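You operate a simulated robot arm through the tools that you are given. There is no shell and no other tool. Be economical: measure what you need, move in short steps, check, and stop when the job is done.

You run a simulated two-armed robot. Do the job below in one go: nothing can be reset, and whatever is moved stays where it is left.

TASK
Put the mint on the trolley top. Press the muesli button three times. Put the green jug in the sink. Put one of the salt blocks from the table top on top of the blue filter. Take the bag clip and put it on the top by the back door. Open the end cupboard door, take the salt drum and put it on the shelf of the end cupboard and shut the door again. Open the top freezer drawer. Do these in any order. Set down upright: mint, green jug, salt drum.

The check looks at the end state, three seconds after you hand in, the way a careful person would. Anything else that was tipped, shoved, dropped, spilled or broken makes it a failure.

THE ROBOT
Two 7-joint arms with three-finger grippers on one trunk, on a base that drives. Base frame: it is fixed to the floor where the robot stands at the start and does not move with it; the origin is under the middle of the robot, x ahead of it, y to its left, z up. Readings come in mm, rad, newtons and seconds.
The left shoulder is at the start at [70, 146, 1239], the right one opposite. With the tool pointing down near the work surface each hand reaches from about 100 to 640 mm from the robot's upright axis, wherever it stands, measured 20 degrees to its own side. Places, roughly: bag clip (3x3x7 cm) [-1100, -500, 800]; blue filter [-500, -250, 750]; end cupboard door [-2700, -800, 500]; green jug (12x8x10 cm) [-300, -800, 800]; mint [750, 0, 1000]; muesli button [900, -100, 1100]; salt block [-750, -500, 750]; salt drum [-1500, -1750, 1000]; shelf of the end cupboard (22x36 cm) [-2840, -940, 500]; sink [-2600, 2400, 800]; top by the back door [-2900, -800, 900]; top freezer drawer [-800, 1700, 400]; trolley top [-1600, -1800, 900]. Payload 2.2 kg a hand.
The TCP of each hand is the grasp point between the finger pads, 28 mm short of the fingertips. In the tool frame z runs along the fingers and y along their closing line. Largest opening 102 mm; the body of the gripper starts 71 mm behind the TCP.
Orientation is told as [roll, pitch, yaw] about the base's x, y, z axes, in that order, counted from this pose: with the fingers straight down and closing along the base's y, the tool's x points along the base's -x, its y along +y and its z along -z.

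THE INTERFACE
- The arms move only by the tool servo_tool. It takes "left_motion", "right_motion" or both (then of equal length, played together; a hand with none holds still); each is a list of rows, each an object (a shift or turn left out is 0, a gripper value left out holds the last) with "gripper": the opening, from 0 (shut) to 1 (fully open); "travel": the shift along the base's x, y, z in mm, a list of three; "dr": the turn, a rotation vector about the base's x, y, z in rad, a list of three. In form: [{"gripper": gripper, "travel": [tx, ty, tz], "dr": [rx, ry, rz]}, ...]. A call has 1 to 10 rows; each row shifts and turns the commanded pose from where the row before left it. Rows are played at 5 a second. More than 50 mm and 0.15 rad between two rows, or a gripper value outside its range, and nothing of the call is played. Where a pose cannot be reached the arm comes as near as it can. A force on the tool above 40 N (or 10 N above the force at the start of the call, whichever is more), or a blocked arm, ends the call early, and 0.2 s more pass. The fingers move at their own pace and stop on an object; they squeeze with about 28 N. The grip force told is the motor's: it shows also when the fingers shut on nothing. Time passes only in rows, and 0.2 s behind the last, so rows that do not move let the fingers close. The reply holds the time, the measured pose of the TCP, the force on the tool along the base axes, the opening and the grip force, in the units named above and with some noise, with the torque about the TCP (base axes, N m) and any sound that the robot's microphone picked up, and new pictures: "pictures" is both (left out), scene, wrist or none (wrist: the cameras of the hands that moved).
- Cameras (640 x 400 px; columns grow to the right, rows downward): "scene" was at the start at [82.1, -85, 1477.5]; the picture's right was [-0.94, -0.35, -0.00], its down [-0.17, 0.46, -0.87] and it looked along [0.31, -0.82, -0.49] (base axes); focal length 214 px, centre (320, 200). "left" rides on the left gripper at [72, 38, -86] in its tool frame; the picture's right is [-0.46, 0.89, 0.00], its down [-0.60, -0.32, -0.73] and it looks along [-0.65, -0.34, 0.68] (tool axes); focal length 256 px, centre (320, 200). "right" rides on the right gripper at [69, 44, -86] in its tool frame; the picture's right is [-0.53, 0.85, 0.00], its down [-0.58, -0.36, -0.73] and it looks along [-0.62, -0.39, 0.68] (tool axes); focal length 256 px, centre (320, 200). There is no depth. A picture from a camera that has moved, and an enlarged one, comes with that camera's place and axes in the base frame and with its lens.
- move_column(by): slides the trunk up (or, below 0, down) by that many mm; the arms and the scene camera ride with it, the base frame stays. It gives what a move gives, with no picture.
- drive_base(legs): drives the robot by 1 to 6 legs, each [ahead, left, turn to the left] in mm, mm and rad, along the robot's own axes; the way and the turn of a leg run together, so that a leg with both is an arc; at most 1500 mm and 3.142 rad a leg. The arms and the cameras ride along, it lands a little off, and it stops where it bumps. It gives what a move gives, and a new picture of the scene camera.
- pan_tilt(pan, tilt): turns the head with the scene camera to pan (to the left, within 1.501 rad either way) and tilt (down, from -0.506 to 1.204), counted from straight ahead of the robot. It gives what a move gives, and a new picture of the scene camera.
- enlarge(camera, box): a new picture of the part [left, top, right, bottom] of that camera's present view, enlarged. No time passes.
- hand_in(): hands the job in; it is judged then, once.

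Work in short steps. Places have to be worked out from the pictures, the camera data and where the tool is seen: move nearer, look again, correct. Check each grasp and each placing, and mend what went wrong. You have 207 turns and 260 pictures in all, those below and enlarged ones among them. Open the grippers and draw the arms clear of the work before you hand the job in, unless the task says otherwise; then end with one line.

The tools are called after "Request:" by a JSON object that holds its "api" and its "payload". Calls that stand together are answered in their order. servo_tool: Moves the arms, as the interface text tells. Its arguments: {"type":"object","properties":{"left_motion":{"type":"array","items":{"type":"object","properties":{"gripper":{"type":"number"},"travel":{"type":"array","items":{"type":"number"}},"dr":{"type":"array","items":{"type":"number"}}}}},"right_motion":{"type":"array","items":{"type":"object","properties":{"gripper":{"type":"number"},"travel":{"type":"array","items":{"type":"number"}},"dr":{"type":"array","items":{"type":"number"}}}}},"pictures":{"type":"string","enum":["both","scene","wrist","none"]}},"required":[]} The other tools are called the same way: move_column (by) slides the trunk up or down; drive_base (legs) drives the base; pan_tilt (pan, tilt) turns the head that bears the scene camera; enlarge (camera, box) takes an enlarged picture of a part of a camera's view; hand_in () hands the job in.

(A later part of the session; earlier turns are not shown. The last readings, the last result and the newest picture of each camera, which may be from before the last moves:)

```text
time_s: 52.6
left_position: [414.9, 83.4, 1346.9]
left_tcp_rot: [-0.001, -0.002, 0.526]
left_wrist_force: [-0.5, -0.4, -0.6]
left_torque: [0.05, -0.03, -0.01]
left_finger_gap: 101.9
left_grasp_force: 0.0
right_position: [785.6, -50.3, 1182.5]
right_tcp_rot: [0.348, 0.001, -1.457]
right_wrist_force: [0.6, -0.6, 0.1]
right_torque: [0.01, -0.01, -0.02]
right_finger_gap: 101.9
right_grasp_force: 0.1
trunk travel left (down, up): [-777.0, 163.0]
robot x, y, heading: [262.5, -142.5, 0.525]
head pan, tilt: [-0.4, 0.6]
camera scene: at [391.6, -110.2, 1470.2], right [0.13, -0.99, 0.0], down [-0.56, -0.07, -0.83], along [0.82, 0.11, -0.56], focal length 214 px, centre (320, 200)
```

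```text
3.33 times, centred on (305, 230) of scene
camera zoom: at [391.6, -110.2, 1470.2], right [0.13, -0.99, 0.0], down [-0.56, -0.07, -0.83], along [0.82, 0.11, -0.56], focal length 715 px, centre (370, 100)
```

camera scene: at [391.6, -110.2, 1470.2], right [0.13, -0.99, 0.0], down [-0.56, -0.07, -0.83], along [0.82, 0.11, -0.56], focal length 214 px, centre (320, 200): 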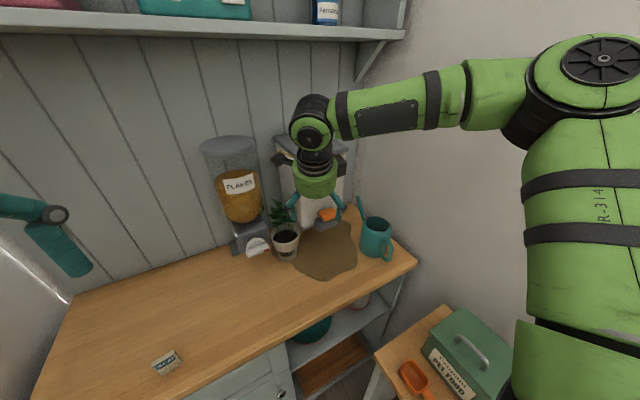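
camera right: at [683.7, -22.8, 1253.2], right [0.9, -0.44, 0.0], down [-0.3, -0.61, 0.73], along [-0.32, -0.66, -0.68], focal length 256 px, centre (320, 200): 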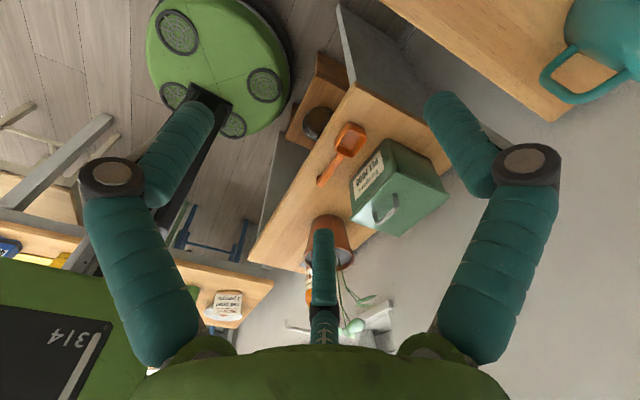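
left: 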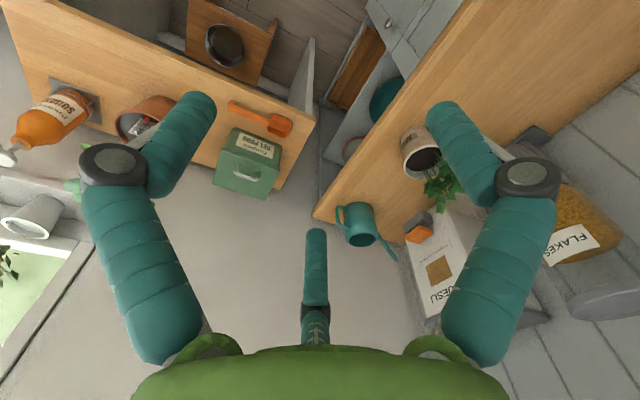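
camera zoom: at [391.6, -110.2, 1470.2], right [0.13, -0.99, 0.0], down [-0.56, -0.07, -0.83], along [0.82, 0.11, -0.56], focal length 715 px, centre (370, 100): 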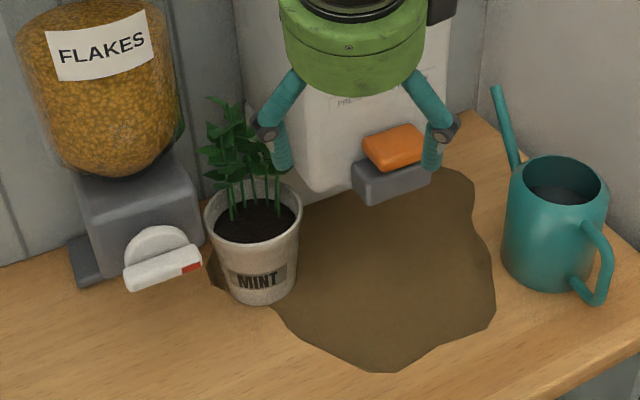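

I now have consistent numbers: pot axis (895,69), base z 882, rim z 984, and the box corner near (886,5,1023). I'll drive 40 mm nearer, part-close the hand, and move left in front of the pot at z≈1100.

Request:
{"api": "drive_base", "payload": {"legs": [[40, 0, 0]]}}

Request:
{"api": "servo_tool", "payload": {"right_motion": [{"gripper": 0.4, "travel": [-10, 25, -20], "dr": [0.01, -0.1, 0]}, {"travel": [-10, 25, -20]}, {"travel": [0, 25, -20]}, {"travel": [0, 15, -15]}], "pictures": "both"}}

```text
time_s: 53.5
left_position: [444.7, 101.2, 1345.3]
left_tcp_rot: [-0.001, -0.008, 0.526]
left_wrist_force: [0.5, 0.1, 0.2]
left_torque: [0.05, -0.07, 0.01]
left_finger_gap: 102.2
left_grasp_force: 0.2
right_position: [818.0, -32.0, 1183.6]
right_tcp_rot: [0.351, 0.003, -1.457]
right_wrist_force: [-0.1, -0.5, 0.0]
right_torque: [0.07, -0.12, 0.0]
right_finger_gap: 101.8
right_grasp_force: 0.0
trunk travel left (down, up): [-777.0, 163.0]
robot x, y, heading: [296.6, -123.0, 0.525]
head pan, tilt: [-0.4, 0.6]
camera scene: at [422.2, -92.3, 1470.6], right [0.13, -0.99, 0.0], down [-0.56, -0.07, -0.83], along [0.82, 0.11, -0.56], focal length 214 px, centre (320, 200)
```

scene: 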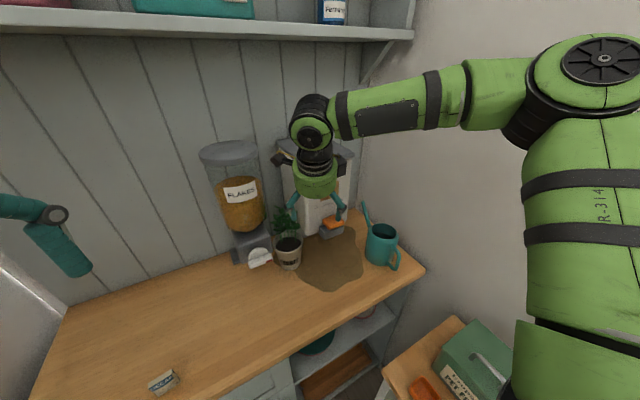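

```text
time_s: 54.4
left_position: [443.6, 97.7, 1347.2]
left_tcp_rot: [-0.002, -0.012, 0.524]
left_wrist_force: [0.8, -0.2, -0.1]
left_torque: [-0.06, 0.01, 0.0]
left_finger_gap: 101.7
left_grasp_force: 0.1
right_position: [865.5, -9.0, 1178.4]
right_tcp_rot: [0.449, -0.006, -1.476]
right_wrist_force: [-15.3, -24.5, 13.2]
right_torque: [0.35, -0.7, -0.51]
right_finger_gap: 38.1
right_grasp_force: 0.1
right hand out of reach, approached as far as the arm can: row 1, 2, 3, 4
trunk travel left (down, up): [-777.0, 163.0]
robot x, y, heading: [295.4, -125.7, 0.519]
head pan, tilt: [-0.4, 0.6]
stopped in row 4 (right hand): the force on the tool passed its limit at 41 N (the readings are from after the stop); the commanded pose is now the measured one
camera scene: at [419.6, -96.3, 1470.8], right [0.12, -0.99, 0.0], down [-0.56, -0.07, -0.83], along [0.82, 0.11, -0.56], focal length 214 px, centre (320, 200)
camera right: at [861.0, 59.6, 1274.5], right [0.81, -0.46, 0.37], down [-0.59, -0.63, 0.5], along [0.01, -0.62, -0.78], focal length 256 px, centre (320, 200)
```

scene: 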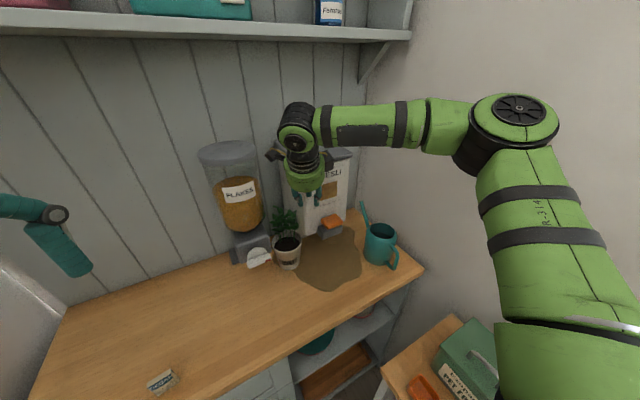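
right: 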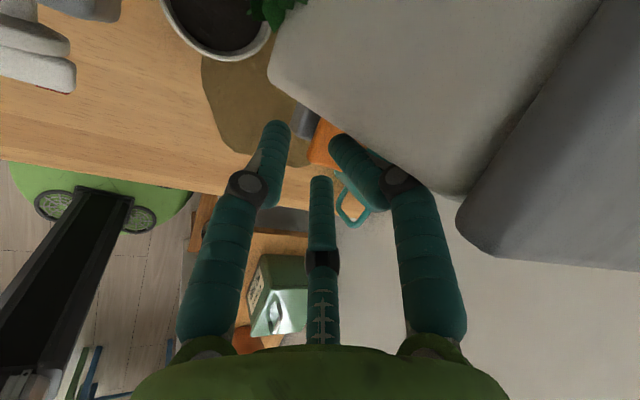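

The inner reach limit made the hand slide against the box (41 N), but the box looks unmoved. I'll back the base away at once, then work from farther out.

Request:
{"api": "drive_base", "payload": {"legs": [[-130, 0, 0]]}}

Request:
{"api": "enlarge", "payload": {"camera": "scene", "box": [200, 120, 380, 270]}}

```text
time_s: 55.6
left_position: [344.2, 40.6, 1344.4]
left_tcp_rot: [-0.002, -0.001, 0.526]
left_wrist_force: [0.5, 0.2, -0.3]
left_torque: [0.01, 0.02, -0.01]
left_finger_gap: 101.9
left_grasp_force: 0.0
right_position: [763.7, -62.9, 1169.9]
right_tcp_rot: [0.441, -0.006, -1.463]
right_wrist_force: [-0.6, 0.2, -0.5]
right_torque: [-0.02, 0.0, 0.01]
right_finger_gap: 40.5
right_grasp_force: 0.0
trunk travel left (down, up): [-777.0, 163.0]
robot x, y, heading: [183.8, -189.4, 0.53]
head pan, tilt: [-0.4, 0.6]
camera scene: at [320.6, -152.2, 1469.5], right [0.13, -0.99, 0.0], down [-0.56, -0.07, -0.82], along [0.82, 0.1, -0.57], focal length 214 px, centre (320, 200)
```

scene: 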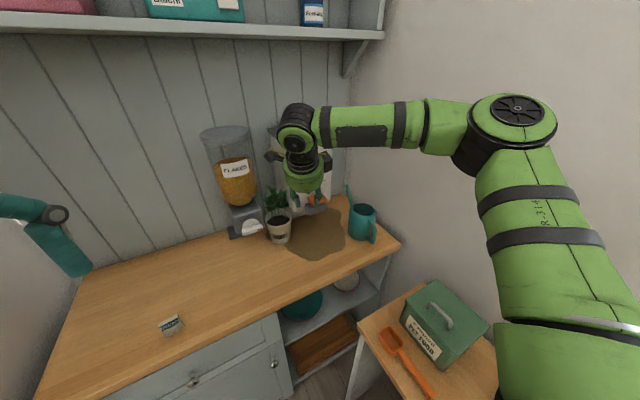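

```text
2.67 times, centred on (290, 195) of scene
camera zoom: at [320.6, -152.2, 1469.5], right [0.13, -0.99, 0.0], down [-0.56, -0.07, -0.82], along [0.82, 0.1, -0.57], focal length 572 px, centre (400, 213)
```

zoom: 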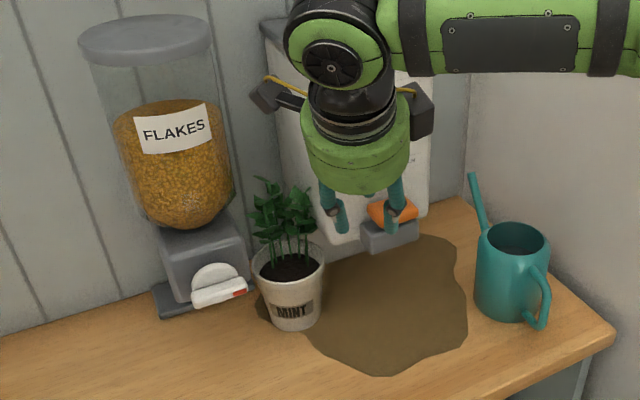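

Everything is still in place. I'll raise the trunk so the shoulder is higher, which eases the inner limit, then lower the hand and bring it left in front of the pot.

Request:
{"api": "move_column", "payload": {"by": 160}}

Request:
{"api": "servo_tool", "payload": {"right_motion": [{"travel": [0, 0, -45]}, {"travel": [0, 0, -45]}, {"travel": [0, 0, -45]}, {"travel": [-8, 15, -45]}, {"travel": [-9, 15, -45]}, {"travel": [-9, 15, -35]}, {"travel": [-9, 16, 0]}], "pictures": "none"}}

Request:
{"api": "drive_base", "payload": {"legs": [[70, 0, 0]]}}

Request:
{"api": "enlarge", "payload": {"camera": "right", "box": [0, 0, 640, 400]}}

```text
time_s: 57.5
left_position: [342.3, 41.0, 1504.8]
left_tcp_rot: [-0.002, -0.001, 0.526]
left_wrist_force: [1.1, -0.1, 0.2]
left_torque: [0.0, 0.0, 0.01]
left_finger_gap: 102.0
left_grasp_force: 0.1
right_position: [762.1, -63.9, 1331.8]
right_tcp_rot: [0.444, -0.003, -1.466]
right_wrist_force: [0.0, -0.6, 0.3]
right_torque: [0.0, -0.01, -0.02]
right_finger_gap: 41.0
right_grasp_force: 0.0
trunk travel left (down, up): [-937.0, 3.0]
robot x, y, heading: [184.9, -187.8, 0.52]
head pan, tilt: [-0.4, 0.6]
```

```text
time_s: 59.0
left_position: [340.5, 41.0, 1505.2]
left_tcp_rot: [-0.003, -0.001, 0.525]
left_wrist_force: [0.1, -0.7, -0.6]
left_torque: [0.03, 0.01, -0.01]
left_finger_gap: 101.9
left_grasp_force: 0.1
right_position: [779.9, -90.1, 1284.8]
right_tcp_rot: [0.441, -0.006, -1.464]
right_wrist_force: [-0.6, 0.3, 0.6]
right_torque: [0.0, -0.01, -0.03]
right_finger_gap: 40.8
right_grasp_force: 0.1
right hand out of reach, approached as far as the arm can: row 1, 2, 3, 4, 5, 6, 7
trunk travel left (down, up): [-937.0, 3.0]
robot x, y, heading: [186.6, -189.2, 0.529]
head pan, tilt: [-0.4, 0.6]
```

```text
time_s: 60.1
left_position: [388.8, 68.6, 1508.0]
left_tcp_rot: [0.0, -0.014, 0.525]
left_wrist_force: [-1.1, -0.7, -0.2]
left_torque: [0.08, -0.14, 0.01]
left_finger_gap: 102.0
left_grasp_force: 0.1
right_position: [828.9, -62.0, 1290.4]
right_tcp_rot: [0.452, -0.001, -1.463]
right_wrist_force: [-1.2, -1.6, 0.4]
right_torque: [0.03, -0.1, 0.0]
right_finger_gap: 40.8
right_grasp_force: 0.1
trunk travel left (down, up): [-937.0, 3.0]
robot x, y, heading: [246.1, -152.0, 0.523]
head pan, tilt: [-0.4, 0.6]
camera scene: at [364.5, -126.6, 1631.1], right [0.13, -0.99, 0.0], down [-0.55, -0.07, -0.83], along [0.82, 0.11, -0.56], focal length 214 px, centre (320, 200)
```

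scene: 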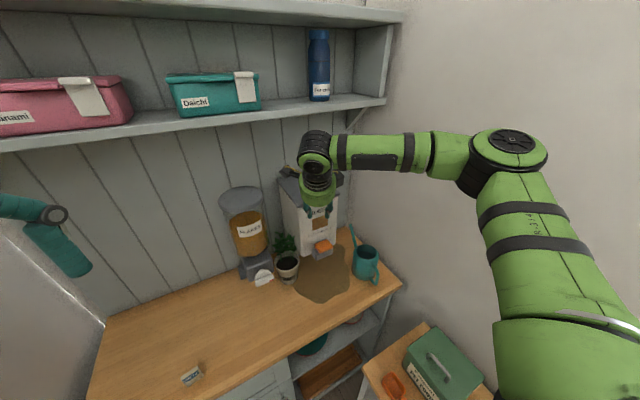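

```text
1.00 times, centred on (320, 200) of right (not enlarged: the box is as wide or as high as the picture)
camera zoom: at [822.4, 6.2, 1387.7], right [0.81, -0.45, 0.37], down [-0.58, -0.64, 0.5], along [0.01, -0.62, -0.78], focal length 256 px, centre (320, 200)
```

zoom: 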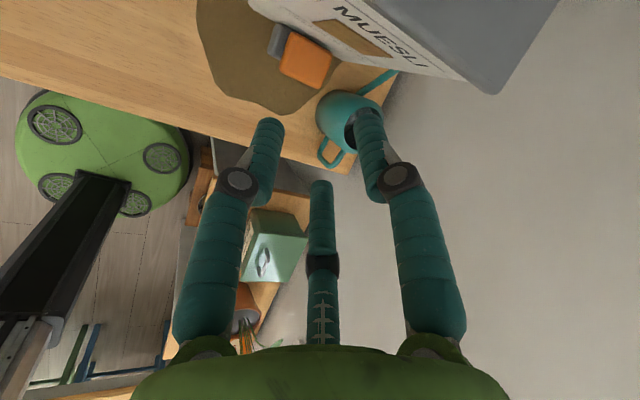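

Turning the tool by −2 rad leaves the arm no room. I'll use a milder turn: the finger pointing 45° left of "into the counter", with the hand tilted back toward me. First untilt and turn back.

Request:
{"api": "drive_base", "payload": {"legs": [[-60, 0, 0]]}}

Request:
{"api": "servo_tool", "payload": {"right_motion": [{"dr": [-0.016, 0.148, 0]}, {"dr": [-0.016, 0.148, 0]}, {"dr": [-0.016, 0.148, 0]}, {"dr": [0, 0, 0.145]}, {"dr": [0, 0, 0.145]}, {"dr": [0, 0, 0.145]}, {"dr": [0, 0, 0.145]}, {"dr": [0, 0, 0.145]}, {"dr": [0, 0, 0.145]}], "pictures": "none"}}

Request:
{"api": "servo_tool", "payload": {"right_motion": [{"dr": [0, 0, 0.145]}, {"dr": [0, 0, 0.145]}, {"dr": [0, 0, 0.145]}, {"dr": [0.083, -0.113, 0]}, {"dr": [0.083, -0.113, 0]}, {"dr": [0.083, -0.113, 0]}, {"dr": [0.083, -0.113, 0]}, {"dr": [0.083, -0.113, 0]}], "pictures": "none"}}

Request:
{"api": "move_column", "payload": {"by": -160}}

```text
time_s: 61.0
left_position: [364.9, 54.6, 1501.6]
left_tcp_rot: [-0.002, 0.011, 0.524]
left_wrist_force: [2.1, 0.5, 0.2]
left_torque: [-0.1, 0.17, -0.01]
left_finger_gap: 102.3
left_grasp_force: 0.2
right_position: [801.5, -78.5, 1276.6]
right_tcp_rot: [0.428, -0.01, -1.465]
right_wrist_force: [0.7, 0.8, -0.9]
right_torque: [-0.08, 0.08, 0.0]
right_finger_gap: 40.7
right_grasp_force: 0.1
trunk travel left (down, up): [-937.0, 3.0]
robot x, y, heading: [193.7, -183.8, 0.526]
head pan, tilt: [-0.4, 0.6]
camera scene: at [343.9, -138.4, 1627.8], right [0.13, -0.99, 0.01], down [-0.57, -0.08, -0.82], along [0.81, 0.1, -0.57], focal length 214 px, centre (320, 200)
```

scene: 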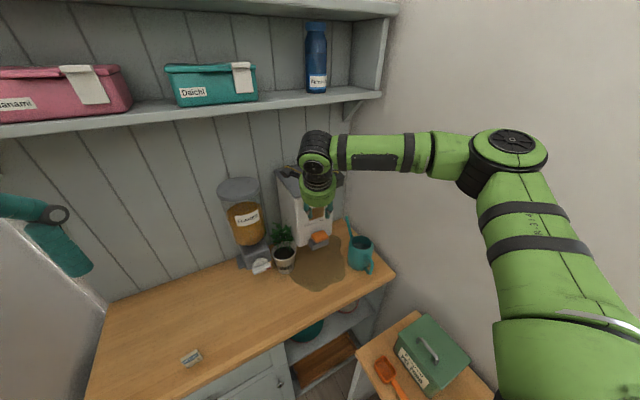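

```text
time_s: 63.0
left_position: [350.8, 46.3, 1504.7]
left_tcp_rot: [-0.002, 0.0, 0.527]
left_wrist_force: [-0.8, 0.5, -0.3]
left_torque: [0.02, 0.0, 0.01]
left_finger_gap: 101.8
left_grasp_force: 0.0
right_position: [787.9, -88.8, 1283.7]
right_tcp_rot: [-0.005, -0.006, -0.589]
right_wrist_force: [0.5, 0.5, -0.5]
right_torque: [0.01, -0.04, 0.0]
right_finger_gap: 40.7
right_grasp_force: 0.1
right hand out of reach, approached as far as the arm can: row 3
trunk travel left (down, up): [-937.0, 3.0]
robot x, y, heading: [194.1, -183.5, 0.524]
head pan, tilt: [-0.4, 0.6]
```

```text
time_s: 64.8
left_position: [348.2, 43.6, 1506.4]
left_tcp_rot: [-0.003, -0.003, 0.525]
left_wrist_force: [-1.4, -1.0, -0.9]
left_torque: [0.05, -0.01, 0.01]
left_finger_gap: 102.1
left_grasp_force: 0.1
right_position: [784.8, -90.0, 1284.8]
right_tcp_rot: [0.539, -0.475, -0.292]
right_wrist_force: [0.1, 0.5, -0.4]
right_torque: [0.01, -0.02, 0.02]
right_finger_gap: 40.7
right_grasp_force: 0.0
trunk travel left (down, up): [-937.0, 3.0]
robot x, y, heading: [199.0, -186.8, 0.525]
head pan, tilt: [-0.4, 0.6]
```

```text
time_s: 66.7
left_position: [350.2, 45.3, 1345.2]
left_tcp_rot: [-0.001, -0.001, 0.527]
left_wrist_force: [1.2, 0.1, -0.3]
left_torque: [0.02, -0.02, 0.01]
left_finger_gap: 102.1
left_grasp_force: 0.0
right_position: [786.1, -90.5, 1125.2]
right_tcp_rot: [0.537, -0.476, -0.294]
right_wrist_force: [-0.2, -0.5, 0.7]
right_torque: [0.03, 0.01, -0.01]
right_finger_gap: 41.0
right_grasp_force: 0.0
trunk travel left (down, up): [-777.0, 163.0]
robot x, y, heading: [193.1, -182.6, 0.526]
head pan, tilt: [-0.4, 0.6]
```

Now I'll lower the hand and move it left in front of the pot, at z≈1040.

Request:
{"api": "servo_tool", "payload": {"right_motion": [{"travel": [0, 20, -25]}, {"travel": [0, 25, -25]}, {"travel": [5, 25, -20]}, {"travel": [10, 20, -15]}], "pictures": "both"}}

```text
time_s: 67.7
left_position: [350.7, 45.9, 1345.5]
left_tcp_rot: [-0.001, 0.0, 0.524]
left_wrist_force: [0.9, -0.2, -0.7]
left_torque: [-0.01, 0.0, -0.02]
left_finger_gap: 101.8
left_grasp_force: 0.1
right_position: [802.1, -7.0, 1040.0]
right_tcp_rot: [0.538, -0.475, -0.294]
right_wrist_force: [0.4, 0.0, -0.3]
right_torque: [-0.05, -0.01, -0.02]
right_finger_gap: 40.8
right_grasp_force: 0.1
right hand out of reach, approached as far as the arm can: row 4
trunk travel left (down, up): [-777.0, 163.0]
robot x, y, heading: [192.9, -185.7, 0.523]
head pan, tilt: [-0.4, 0.6]
camera scene: at [328.8, -147.9, 1469.6], right [0.13, -0.99, 0.0], down [-0.56, -0.07, -0.82], along [0.82, 0.1, -0.57], focal length 214 px, centre (320, 200)
camera right: at [697.6, 17.4, 1095.4], right [0.47, 0.62, 0.63], down [0.1, -0.75, 0.66], along [0.87, -0.25, -0.42], focal length 256 px, centre (320, 200)
```

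scene: 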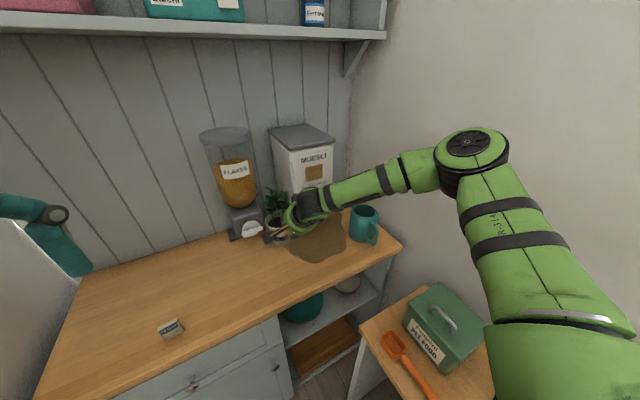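
right: 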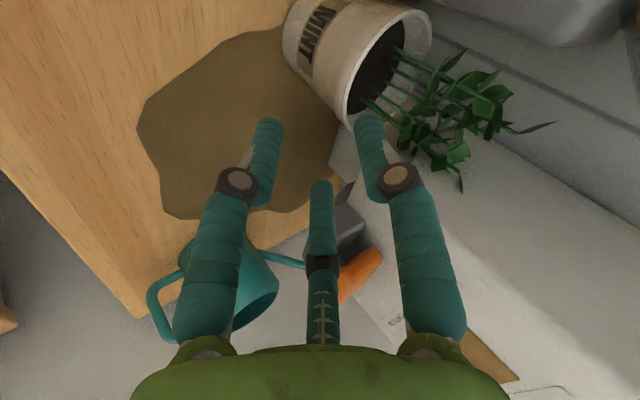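

This orientation is reachable and gives a good view: the pot axis is near (884,73). I'll lower 20 mm and advance halfway to the front-right rim.

Request:
{"api": "servo_tool", "payload": {"right_motion": [{"travel": [0, 0, -20]}, {"travel": [14, 8, 0]}, {"travel": [14, 8, 0]}], "pictures": "wrist"}}

```text
time_s: 68.5
left_position: [349.6, 46.2, 1345.5]
left_tcp_rot: [-0.002, -0.001, 0.527]
left_wrist_force: [-0.5, -1.5, 0.0]
left_torque: [0.01, 0.0, 0.03]
left_finger_gap: 102.1
left_grasp_force: 0.1
right_position: [823.7, -13.2, 1035.8]
right_tcp_rot: [0.541, -0.475, -0.289]
right_wrist_force: [-0.2, 0.6, 0.2]
right_torque: [-0.02, 0.03, -0.01]
right_finger_gap: 40.9
right_grasp_force: 0.1
right hand out of reach, approached as far as the arm can: row 1, 2, 3
trunk travel left (down, up): [-777.0, 163.0]
robot x, y, heading: [195.0, -187.3, 0.526]
head pan, tilt: [-0.4, 0.6]
camera right: at [719.8, 9.8, 1090.7], right [0.47, 0.62, 0.63], down [0.1, -0.75, 0.66], along [0.87, -0.25, -0.42], focal length 256 px, centre (320, 200)
```

right: 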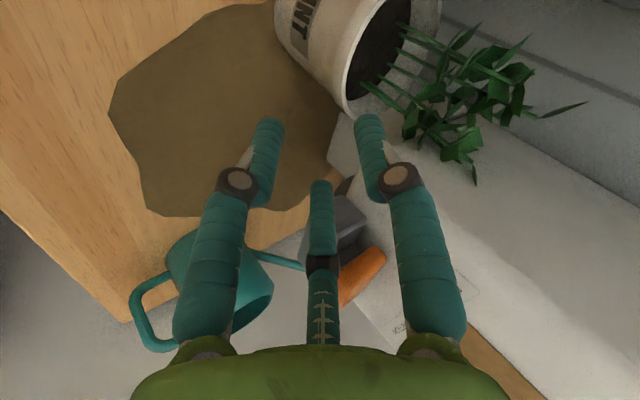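

The arm is at its inner limit again, so I'll position with the base instead: 40 mm ahead and 16 mm left, above the rim, then lower with the trunk.

Request:
{"api": "drive_base", "payload": {"legs": [[40, 16, 0]]}}

Request:
{"api": "enlarge", "payload": {"camera": "right", "box": [0, 0, 640, 400]}}

Request:
{"api": "enlarge", "payload": {"camera": "scene", "box": [220, 140, 370, 270]}}

```text
time_s: 69.4
left_position: [370.7, 74.5, 1345.8]
left_tcp_rot: [0.0, -0.006, 0.523]
left_wrist_force: [0.5, -0.4, 1.0]
left_torque: [0.07, -0.03, -0.01]
left_finger_gap: 102.0
left_grasp_force: 0.0
right_position: [846.5, 16.0, 1039.8]
right_tcp_rot: [0.542, -0.476, -0.295]
right_wrist_force: [-1.6, -0.3, 0.1]
right_torque: [0.0, -0.09, -0.01]
right_finger_gap: 40.4
right_grasp_force: 0.1
trunk travel left (down, up): [-777.0, 163.0]
robot x, y, heading: [224.6, -150.4, 0.531]
head pan, tilt: [-0.4, 0.6]
camera scene: at [349.4, -119.0, 1470.4], right [0.12, -0.99, 0.0], down [-0.56, -0.07, -0.83], along [0.82, 0.1, -0.56], focal length 214 px, centre (320, 200)
```

scene: 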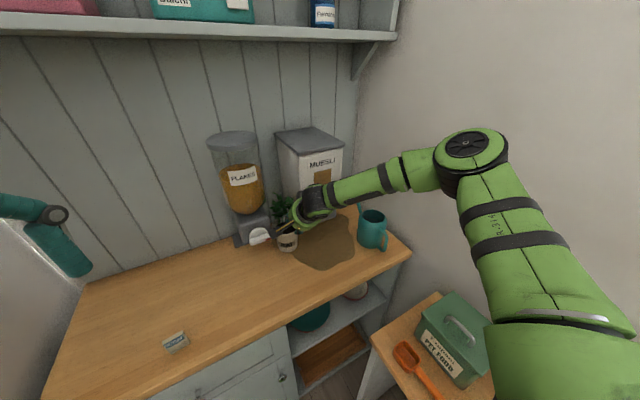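

```text
1.00 times, centred on (320, 200) of right (not enlarged: the box is as wide or as high as the picture)
camera zoom: at [743.2, 40.0, 1093.3], right [0.47, 0.61, 0.63], down [0.1, -0.75, 0.65], along [0.88, -0.25, -0.41], focal length 256 px, centre (320, 200)
```

zoom: 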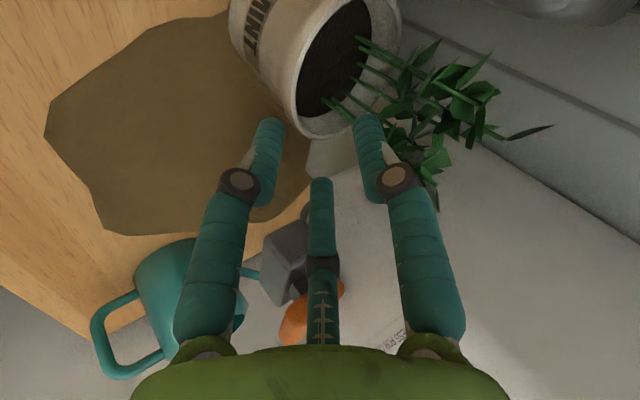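

```text
3.08 times, centred on (295, 205) of scene
camera zoom: at [349.4, -119.0, 1470.4], right [0.12, -0.99, 0.0], down [-0.56, -0.07, -0.83], along [0.82, 0.1, -0.56], focal length 660 px, centre (397, 185)
```

zoom: 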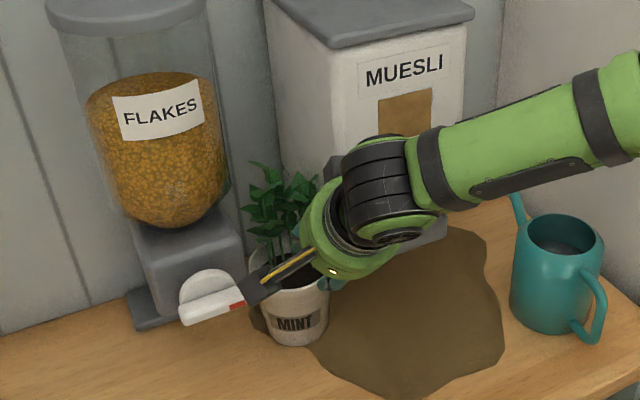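

The rim wall would end up about 8 mm toward the inner finger, so I'll shift the base by 5 ahead and 6 left, then lower the trunk in stages.

Request:
{"api": "drive_base", "payload": {"legs": [[5, 6, 0]]}}

Request:
{"api": "move_column", "payload": {"by": -22}}

Request:
{"api": "enlarge", "payload": {"camera": "right", "box": [160, 0, 480, 200]}}

```text
time_s: 70.1
left_position: [378.3, 85.5, 1346.2]
left_tcp_rot: [-0.001, -0.005, 0.522]
left_wrist_force: [0.5, -0.9, -0.3]
left_torque: [0.05, 0.02, -0.01]
left_finger_gap: 102.0
left_grasp_force: 0.1
right_position: [851.2, 25.7, 1037.3]
right_tcp_rot: [0.537, -0.476, -0.294]
right_wrist_force: [-0.1, 0.5, 1.2]
right_torque: [-0.03, 0.02, 0.04]
right_finger_gap: 40.6
right_grasp_force: 0.3
trunk travel left (down, up): [-777.0, 163.0]
robot x, y, heading: [224.4, -147.6, 0.527]
head pan, tilt: [-0.4, 0.6]
camera scene: at [354.8, -109.1, 1469.9], right [0.13, -0.99, 0.0], down [-0.56, -0.07, -0.83], along [0.82, 0.1, -0.56], focal length 214 px, centre (320, 200)
```

scene: 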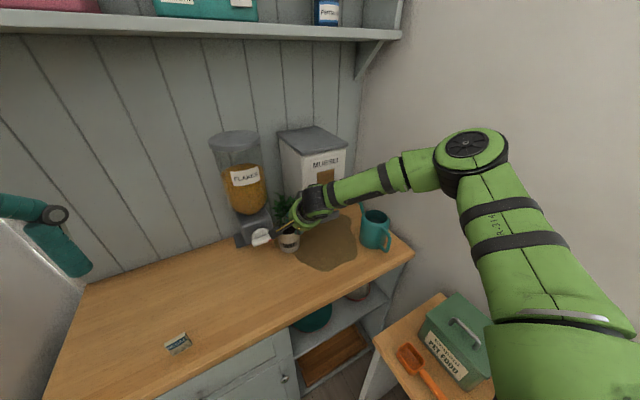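

```text
time_s: 70.8
left_position: [378.2, 85.1, 1324.1]
left_tcp_rot: [-0.001, -0.005, 0.524]
left_wrist_force: [0.0, 0.7, 0.1]
left_torque: [0.01, -0.03, 0.01]
left_finger_gap: 102.0
left_grasp_force: 0.1
right_position: [851.6, 26.8, 1014.3]
right_tcp_rot: [0.54, -0.475, -0.294]
right_wrist_force: [-0.2, 0.1, -0.2]
right_torque: [-0.01, -0.01, -0.03]
right_finger_gap: 41.1
right_grasp_force: 0.0
trunk travel left (down, up): [-755.0, 185.0]
robot x, y, heading: [224.6, -143.7, 0.529]
head pan, tilt: [-0.4, 0.6]
```

```text
2.00 times, centred on (320, 100) of right
camera zoom: at [748.2, 50.6, 1068.8], right [0.47, 0.61, 0.63], down [0.1, -0.75, 0.66], along [0.87, -0.25, -0.42], focal length 512 px, centre (320, 400)
```

zoom: 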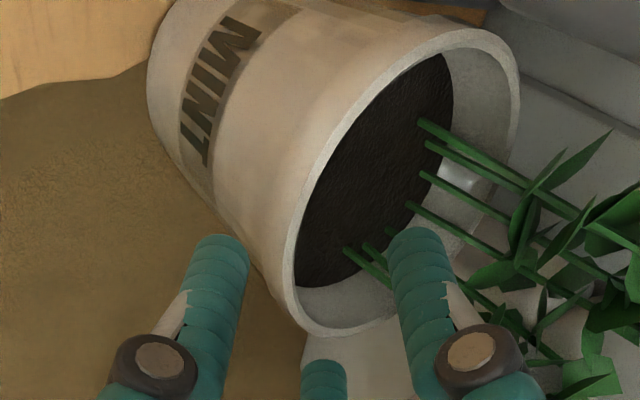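

Fitting the rim gives the pot centre at (890,71), radius 45. One outer finger would land on the rim, so I'll shift the hand by (8,−8) mm with the base and check.

Request:
{"api": "drive_base", "payload": {"legs": [[3, -11, 0]]}}

Request:
{"api": "enlarge", "payload": {"camera": "right", "box": [160, 0, 480, 200]}}

```text
time_s: 71.5
left_position: [384.6, 80.6, 1323.9]
left_tcp_rot: [-0.006, -0.003, 0.523]
left_wrist_force: [-1.0, 0.3, -1.3]
left_torque: [-0.01, -0.02, 0.0]
left_finger_gap: 101.9
left_grasp_force: 0.1
right_position: [857.0, 21.4, 1014.0]
right_tcp_rot: [0.535, -0.478, -0.294]
right_wrist_force: [-2.7, 3.0, 1.4]
right_torque: [-0.02, -0.06, 0.09]
right_finger_gap: 42.6
right_grasp_force: 0.1
trunk travel left (down, up): [-755.0, 185.0]
robot x, y, heading: [234.6, -153.1, 0.525]
head pan, tilt: [-0.4, 0.6]
camera scene: at [361.6, -112.5, 1447.8], right [0.13, -0.99, 0.0], down [-0.56, -0.07, -0.83], along [0.82, 0.1, -0.56], focal length 214 px, centre (320, 200)
```

scene: 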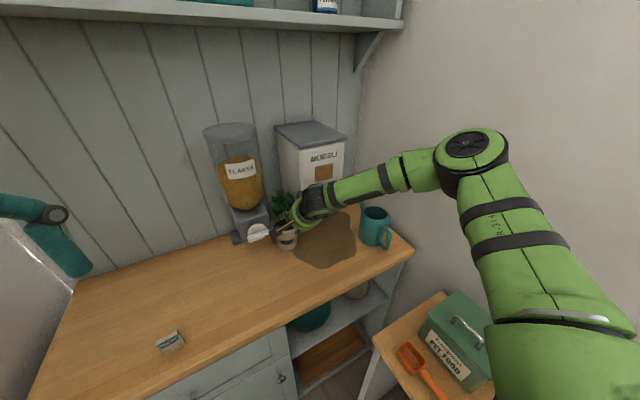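

```text
2.00 times, centred on (320, 100) of right
camera zoom: at [755.0, 44.4, 1068.9], right [0.47, 0.62, 0.63], down [0.1, -0.75, 0.66], along [0.87, -0.25, -0.41], focal length 512 px, centre (320, 400)
```

zoom: 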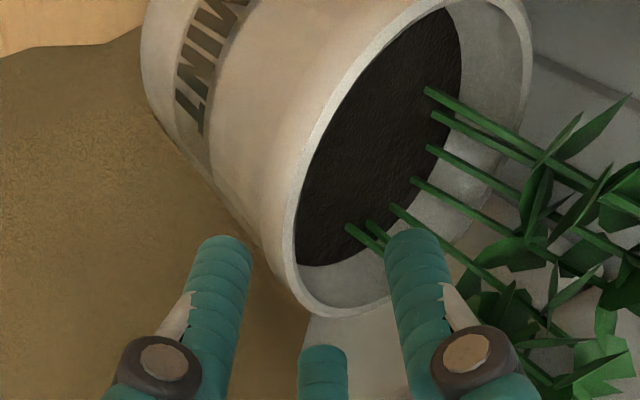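

A light touch of 3–4 N is probably the rear finger against the box corner; going down relieves that. Lowering 20 mm with the trunk so the fingers straddle the wall.

Request:
{"api": "move_column", "payload": {"by": -20}}

Request:
{"api": "enlarge", "payload": {"camera": "right", "box": [160, 0, 480, 200]}}

```text
time_s: 72.2
left_position: [386.2, 79.1, 1304.3]
left_tcp_rot: [-0.004, -0.003, 0.526]
left_wrist_force: [-0.5, 0.0, -0.2]
left_torque: [0.01, 0.02, -0.01]
left_finger_gap: 102.0
left_grasp_force: 0.0
right_position: [859.4, 19.0, 993.6]
right_tcp_rot: [0.538, -0.476, -0.295]
right_wrist_force: [-0.9, -0.3, -0.5]
right_torque: [-0.04, 0.0, -0.01]
right_finger_gap: 40.7
right_grasp_force: 0.1
trunk travel left (down, up): [-735.0, 205.0]
robot x, y, heading: [233.7, -149.7, 0.525]
head pan, tilt: [-0.4, 0.6]
```

```text
2.00 times, centred on (320, 100) of right
camera zoom: at [756.3, 42.9, 1048.6], right [0.48, 0.61, 0.63], down [0.1, -0.75, 0.66], along [0.87, -0.25, -0.42], focal length 512 px, centre (320, 400)
```

zoom: 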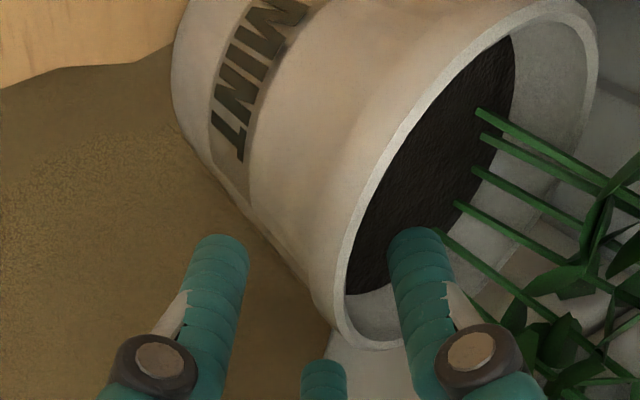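

The inner finger is just below rim level. I'll go 10 mm lower, then close gently.

Request:
{"api": "move_column", "payload": {"by": -10}}

Request:
{"api": "servo_tool", "payload": {"right_motion": [{"gripper": 0.25}, {"gripper": 0.12}], "pictures": "wrist"}}

```text
time_s: 72.8
left_position: [386.4, 79.5, 1294.0]
left_tcp_rot: [-0.004, -0.004, 0.525]
left_wrist_force: [0.8, 0.2, -0.7]
left_torque: [-0.03, 0.02, -0.01]
left_finger_gap: 102.0
left_grasp_force: 0.0
right_position: [860.8, 19.1, 984.2]
right_tcp_rot: [0.538, -0.475, -0.292]
right_wrist_force: [0.9, 1.8, 0.6]
right_torque: [0.02, -0.04, 0.0]
right_finger_gap: 41.4
right_grasp_force: 0.0
trunk travel left (down, up): [-725.0, 215.0]
robot x, y, heading: [234.3, -151.2, 0.526]
head pan, tilt: [-0.4, 0.6]
```

```text
time_s: 73.4
left_position: [386.2, 78.2, 1293.1]
left_tcp_rot: [-0.003, -0.001, 0.522]
left_wrist_force: [0.8, 0.9, 1.4]
left_torque: [0.02, 0.02, 0.02]
left_finger_gap: 102.2
left_grasp_force: 0.1
right_position: [860.1, 18.3, 983.2]
right_tcp_rot: [0.537, -0.474, -0.293]
right_wrist_force: [-0.6, 0.8, 1.0]
right_torque: [0.05, 0.06, 0.09]
right_finger_gap: 12.9
right_grasp_force: 0.4
trunk travel left (down, up): [-725.0, 215.0]
robot x, y, heading: [230.3, -147.0, 0.522]
head pan, tilt: [-0.4, 0.6]
camera right: at [756.4, 42.6, 1037.9], right [0.48, 0.61, 0.63], down [0.1, -0.75, 0.66], along [0.87, -0.25, -0.42], focal length 256 px, centre (320, 200)
```

right: 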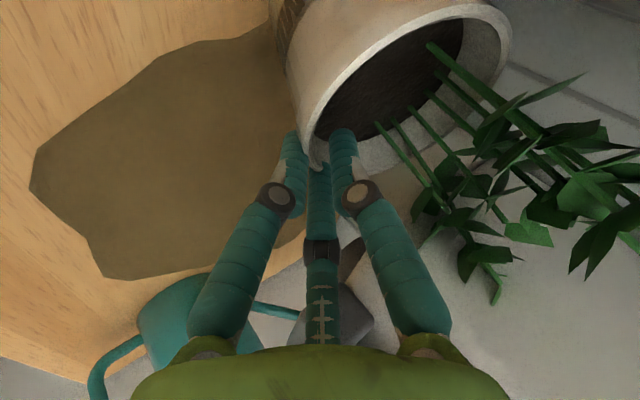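

The fingers straddle the wall now, one inside and two outside. Closing fully.

Request:
{"api": "servo_tool", "payload": {"right_motion": [{"gripper": 0}, {"gripper": 0}, {"gripper": 0}], "pictures": "wrist"}}

```text
time_s: 74.2
left_position: [386.6, 79.4, 1292.7]
left_tcp_rot: [-0.004, -0.003, 0.522]
left_wrist_force: [0.6, -0.1, -0.4]
left_torque: [0.02, -0.02, 0.03]
left_finger_gap: 102.2
left_grasp_force: 0.2
right_position: [860.8, 19.3, 984.3]
right_tcp_rot: [0.539, -0.474, -0.293]
right_wrist_force: [0.8, 1.6, 0.6]
right_torque: [0.05, -0.11, -0.03]
right_finger_gap: 8.3
right_grasp_force: 28.2
trunk travel left (down, up): [-725.0, 215.0]
robot x, y, heading: [233.0, -147.7, 0.523]
head pan, tilt: [-0.4, 0.6]
camera right: at [756.5, 42.9, 1038.6], right [0.48, 0.61, 0.63], down [0.1, -0.75, 0.66], along [0.87, -0.25, -0.42], focal length 256 px, centre (320, 200)
```

right: 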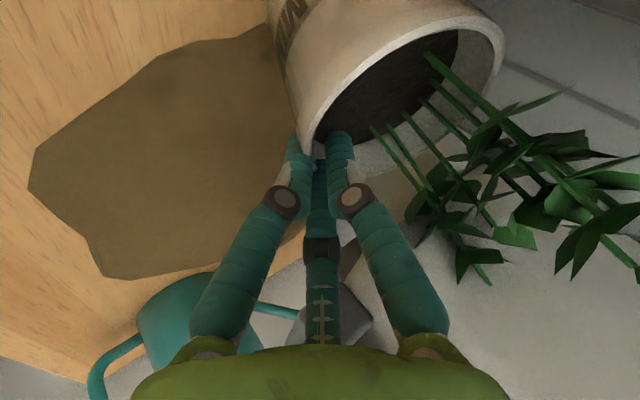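

It holds (gap 8.3, 28 N). I'll lift 10 mm, back away 150 mm from the wall, and check that the pot stays upright.

Request:
{"api": "move_column", "payload": {"by": 10}}

Request:
{"api": "drive_base", "payload": {"legs": [[-120, 0, 0]]}}

Request:
{"api": "enlarge", "payload": {"camera": "scene", "box": [220, 130, 370, 270]}}

```text
time_s: 74.8
left_position: [386.6, 78.9, 1302.8]
left_tcp_rot: [-0.002, -0.001, 0.522]
left_wrist_force: [0.2, -0.3, 0.4]
left_torque: [0.01, 0.03, -0.02]
left_finger_gap: 102.2
left_grasp_force: 0.1
right_position: [860.4, 18.7, 993.2]
right_tcp_rot: [0.535, -0.474, -0.292]
right_wrist_force: [-0.1, -0.1, -2.9]
right_torque: [-0.22, 0.07, -0.02]
right_finger_gap: 8.2
right_grasp_force: 27.5
trunk travel left (down, up): [-735.0, 205.0]
robot x, y, heading: [232.6, -148.3, 0.524]
head pan, tilt: [-0.4, 0.6]
```

```text
time_s: 76.0
left_position: [288.6, 21.0, 1302.9]
left_tcp_rot: [-0.001, -0.002, 0.521]
left_wrist_force: [0.2, 0.0, -0.1]
left_torque: [-0.02, 0.05, 0.02]
left_finger_gap: 102.1
left_grasp_force: 0.0
right_position: [760.2, -40.7, 992.4]
right_tcp_rot: [0.538, -0.472, -0.295]
right_wrist_force: [-0.3, 0.1, -4.4]
right_torque: [-0.21, 0.03, -0.01]
right_finger_gap: 8.1
right_grasp_force: 27.5
trunk travel left (down, up): [-735.0, 205.0]
robot x, y, heading: [129.4, -209.2, 0.518]
head pan, tilt: [-0.4, 0.6]
camera scene: at [265.3, -171.9, 1427.4], right [0.12, -0.99, 0.0], down [-0.56, -0.07, -0.82], along [0.82, 0.1, -0.57], focal length 214 px, centre (320, 200)
```

scene: 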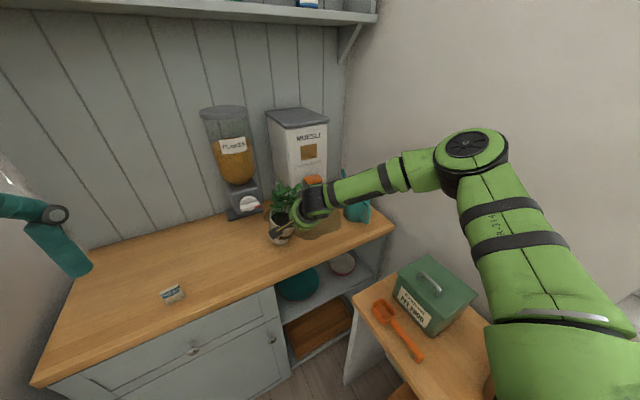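

```text
2.86 times, centred on (295, 200) of scene
camera zoom: at [265.3, -171.9, 1427.4], right [0.12, -0.99, 0.0], down [-0.56, -0.07, -0.82], along [0.82, 0.1, -0.57], focal length 613 px, centre (391, 200)
```

zoom: 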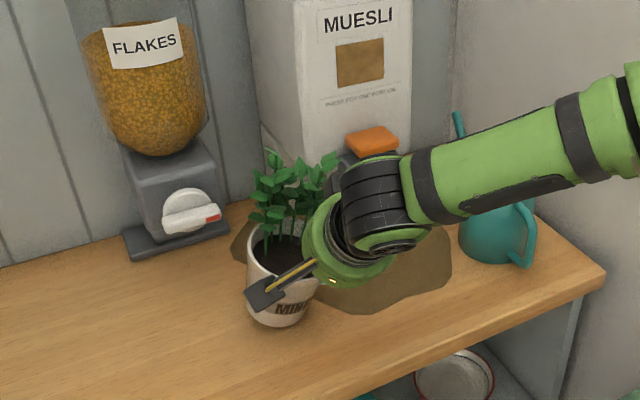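

The pot is held (about 4 N). I'll lift another 60 mm, back away more, and check its attitude and the watering can.

Request:
{"api": "move_column", "payload": {"by": 80}}

Request:
{"api": "drive_base", "payload": {"legs": [[-150, 0, 0]]}}

Request:
{"api": "enlarge", "payload": {"camera": "scene", "box": [180, 100, 400, 260]}}

Request:
{"api": "enlarge", "payload": {"camera": "right", "box": [0, 0, 640, 400]}}

```text
time_s: 77.2
left_position: [287.7, 20.3, 1383.4]
left_tcp_rot: [-0.004, -0.002, 0.523]
left_wrist_force: [0.0, 0.2, -0.1]
left_torque: [0.03, 0.04, 0.01]
left_finger_gap: 102.1
left_grasp_force: 0.0
right_position: [759.9, -40.9, 1073.3]
right_tcp_rot: [0.536, -0.476, -0.296]
right_wrist_force: [0.8, -0.3, -3.6]
right_torque: [-0.2, 0.1, -0.02]
right_finger_gap: 8.3
right_grasp_force: 28.8
trunk travel left (down, up): [-815.0, 125.0]
robot x, y, heading: [128.8, -207.0, 0.525]
head pan, tilt: [-0.4, 0.6]
```

```text
time_s: 78.5
left_position: [157.9, -54.0, 1382.0]
left_tcp_rot: [-0.001, 0.003, 0.521]
left_wrist_force: [-0.1, 0.4, 0.0]
left_torque: [-0.01, 0.06, -0.02]
left_finger_gap: 101.9
left_grasp_force: 0.0
right_position: [631.6, -114.8, 1071.4]
right_tcp_rot: [0.534, -0.473, -0.294]
right_wrist_force: [0.1, 0.2, -3.0]
right_torque: [-0.2, 0.11, 0.0]
right_finger_gap: 8.2
right_grasp_force: 28.2
trunk travel left (down, up): [-815.0, 125.0]
robot x, y, heading: [1.9, -283.3, 0.531]
head pan, tilt: [-0.4, 0.6]
camera scene: at [136.4, -246.2, 1507.2], right [0.12, -0.99, 0.0], down [-0.56, -0.07, -0.82], along [0.82, 0.1, -0.57], focal length 214 px, centre (320, 200)
```

scene: 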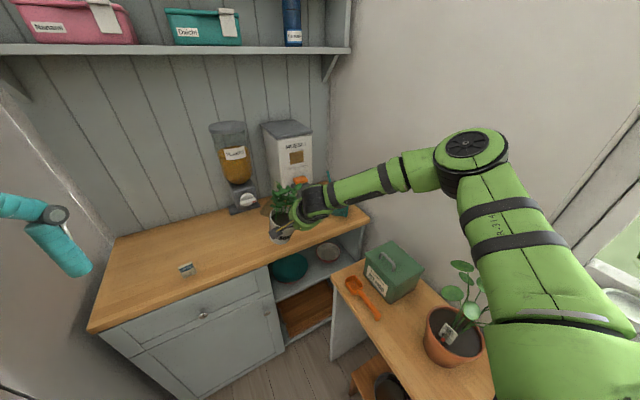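

```text
2.50 times, centred on (290, 180) of scene
camera zoom: at [136.4, -246.2, 1507.2], right [0.12, -0.99, 0.0], down [-0.56, -0.07, -0.82], along [0.82, 0.1, -0.57], focal length 536 px, centre (395, 250)
```

zoom: 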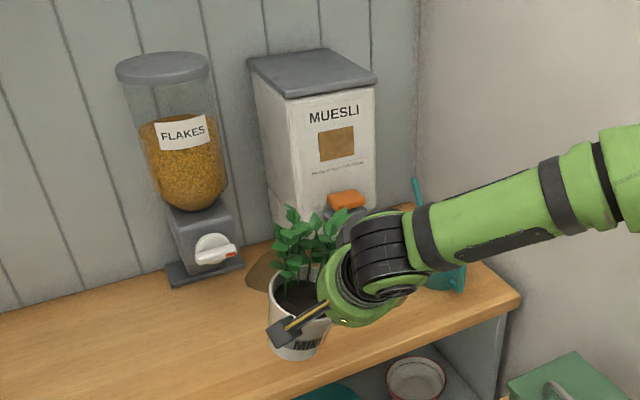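

```text
1.00 times, centred on (320, 200) of right (not enlarged: the box is as wide or as high as the picture)
camera zoom: at [528.8, -90.4, 1126.3], right [0.48, 0.61, 0.63], down [0.1, -0.75, 0.66], along [0.87, -0.25, -0.42], focal length 256 px, centre (320, 200)
```

zoom: 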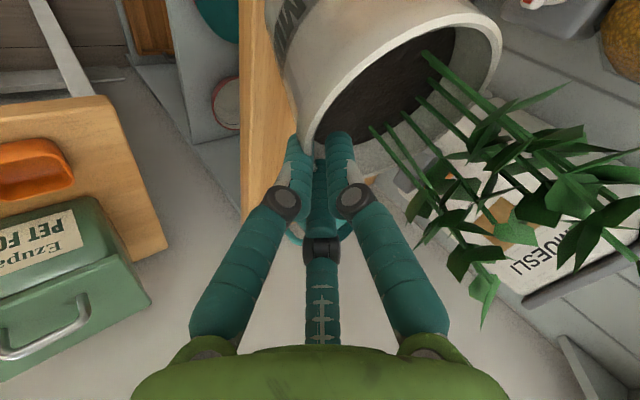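

The pot is held unchanged and upright. Before driving to the trolley I'll look left and over the room.

Request:
{"api": "pan_tilt", "payload": {"pan": 1.45, "tilt": 0.5}}

Request:
{"api": "pan_tilt", "payload": {"pan": -1.45, "tilt": 0.5}}

```text
time_s: 80.4
left_position: [155.6, -55.5, 1382.3]
left_tcp_rot: [-0.002, -0.002, 0.521]
left_wrist_force: [-0.3, -0.3, -0.4]
left_torque: [-0.02, 0.0, 0.0]
left_finger_gap: 101.9
left_grasp_force: 0.1
right_position: [628.7, -115.8, 1072.6]
right_tcp_rot: [0.535, -0.474, -0.296]
right_wrist_force: [0.0, 0.8, -3.8]
right_torque: [-0.21, 0.05, 0.0]
right_finger_gap: 8.3
right_grasp_force: 27.8
trunk travel left (down, up): [-815.0, 125.0]
robot x, y, heading: [-0.7, -284.5, 0.525]
head pan, tilt: [1.45, 0.499]
camera scene: at [9.7, -175.3, 1516.8], right [0.92, 0.39, 0.0], down [0.19, -0.44, -0.88], along [-0.34, 0.81, -0.48], focal length 214 px, centre (320, 200)
```

scene: 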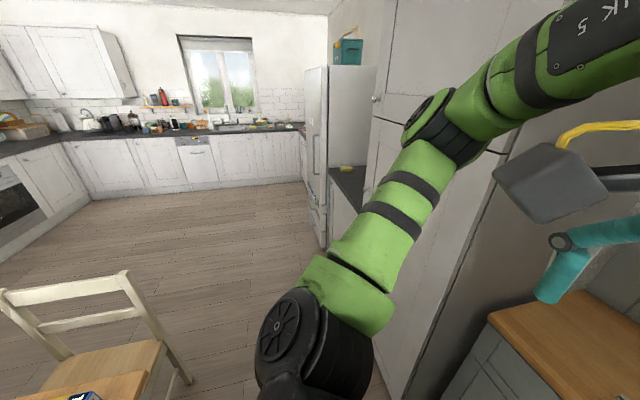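

```text
time_s: 82.9
left_position: [155.6, -54.8, 1383.4]
left_tcp_rot: [-0.002, -0.001, 0.521]
left_wrist_force: [0.9, -0.1, -0.2]
left_torque: [0.02, -0.04, -0.01]
left_finger_gap: 101.8
left_grasp_force: 0.1
right_position: [629.9, -114.8, 1072.4]
right_tcp_rot: [0.536, -0.474, -0.297]
right_wrist_force: [-1.3, -0.1, -4.1]
right_torque: [-0.2, 0.08, -0.02]
right_finger_gap: 8.3
right_grasp_force: 28.3
trunk travel left (down, up): [-815.0, 125.0]
robot x, y, heading: [2.6, -286.3, 0.525]
head pan, tilt: [-1.45, 0.499]
camera scene: at [99.7, -332.0, 1516.8], right [-0.8, -0.6, 0.0], down [-0.29, 0.38, -0.88], along [0.53, -0.7, -0.48], focal length 214 px, centre (320, 200)
```

scene: 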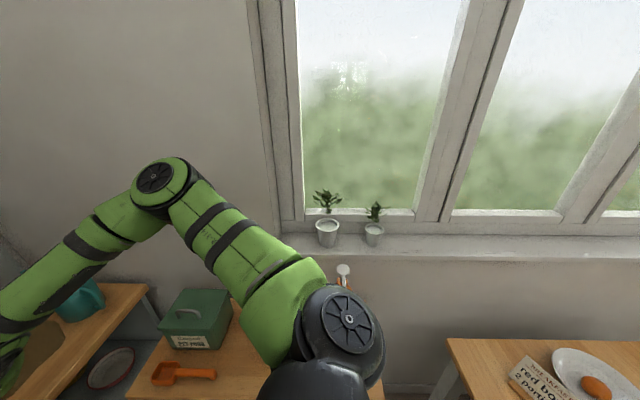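

There's open floor to the left (kitchen side), with a table behind me and a tall cupboard front-left. I'll back 60 mm, turn left by 1.6 rad with clearance to the cupboard, and look.

Request:
{"api": "drive_base", "payload": {"legs": [[-60, 0, 0], [0, 0, 1.65]]}}

Request:
{"api": "pan_tilt", "payload": {"pan": 0.6, "tilt": 0.6}}

```text
time_s: 86.1
left_position: [-127.9, -49.7, 1382.6]
left_tcp_rot: [-0.003, 0.001, 1.404]
left_wrist_force: [-0.2, -0.5, -0.2]
left_torque: [-0.01, 0.01, -0.01]
left_finger_gap: 101.9
left_grasp_force: 0.1
right_position: [235.7, 269.4, 1063.8]
right_tcp_rot: [0.494, -0.476, 0.562]
right_wrist_force: [0.6, -1.3, -3.5]
right_torque: [-0.35, -0.3, -0.11]
right_finger_gap: 10.2
right_grasp_force: 28.3
trunk travel left (down, up): [-815.0, 125.0]
robot x, y, heading: [-51.1, -318.3, 1.404]
head pan, tilt: [-1.45, 0.499]
stopped in leg 2: the force on the tool passed its limit at 98 N (the readings are from after the stop); the commanded pose is now the measured one
camera scene: at [50.1, -269.4, 1516.7], right [-0.05, -1.0, 0.0], down [-0.48, 0.02, -0.88], along [0.88, -0.04, -0.48], focal length 214 px, centre (320, 200)
```

scene: 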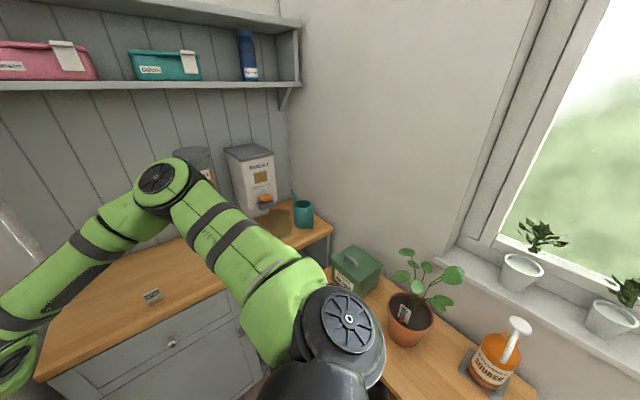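

```text
time_s: 88.1
left_position: [-127.4, -49.0, 1382.9]
left_tcp_rot: [-0.002, -0.001, 1.404]
left_wrist_force: [-0.6, 0.2, -0.5]
left_torque: [0.01, 0.0, 0.03]
left_finger_gap: 102.1
left_grasp_force: 0.0
right_position: [235.5, 269.7, 1065.0]
right_tcp_rot: [0.498, -0.479, 0.563]
right_wrist_force: [0.6, -3.9, -2.9]
right_torque: [-0.69, -0.11, 0.17]
right_finger_gap: 10.0
right_grasp_force: 27.8
trunk travel left (down, up): [-815.0, 125.0]
robot x, y, heading: [-46.4, -315.4, 1.4]
head pan, tilt: [0.6, 0.6]
camera scene: at [-78.6, -185.3, 1507.8], right [0.91, 0.42, 0.0], down [0.24, -0.51, -0.83], along [-0.35, 0.75, -0.56], focal length 214 px, centre (320, 200)
```

scene: 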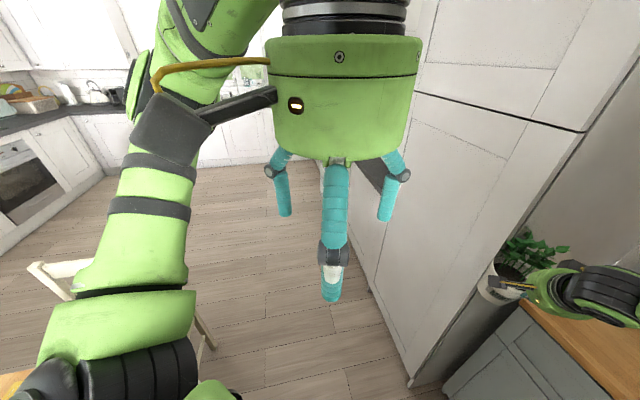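

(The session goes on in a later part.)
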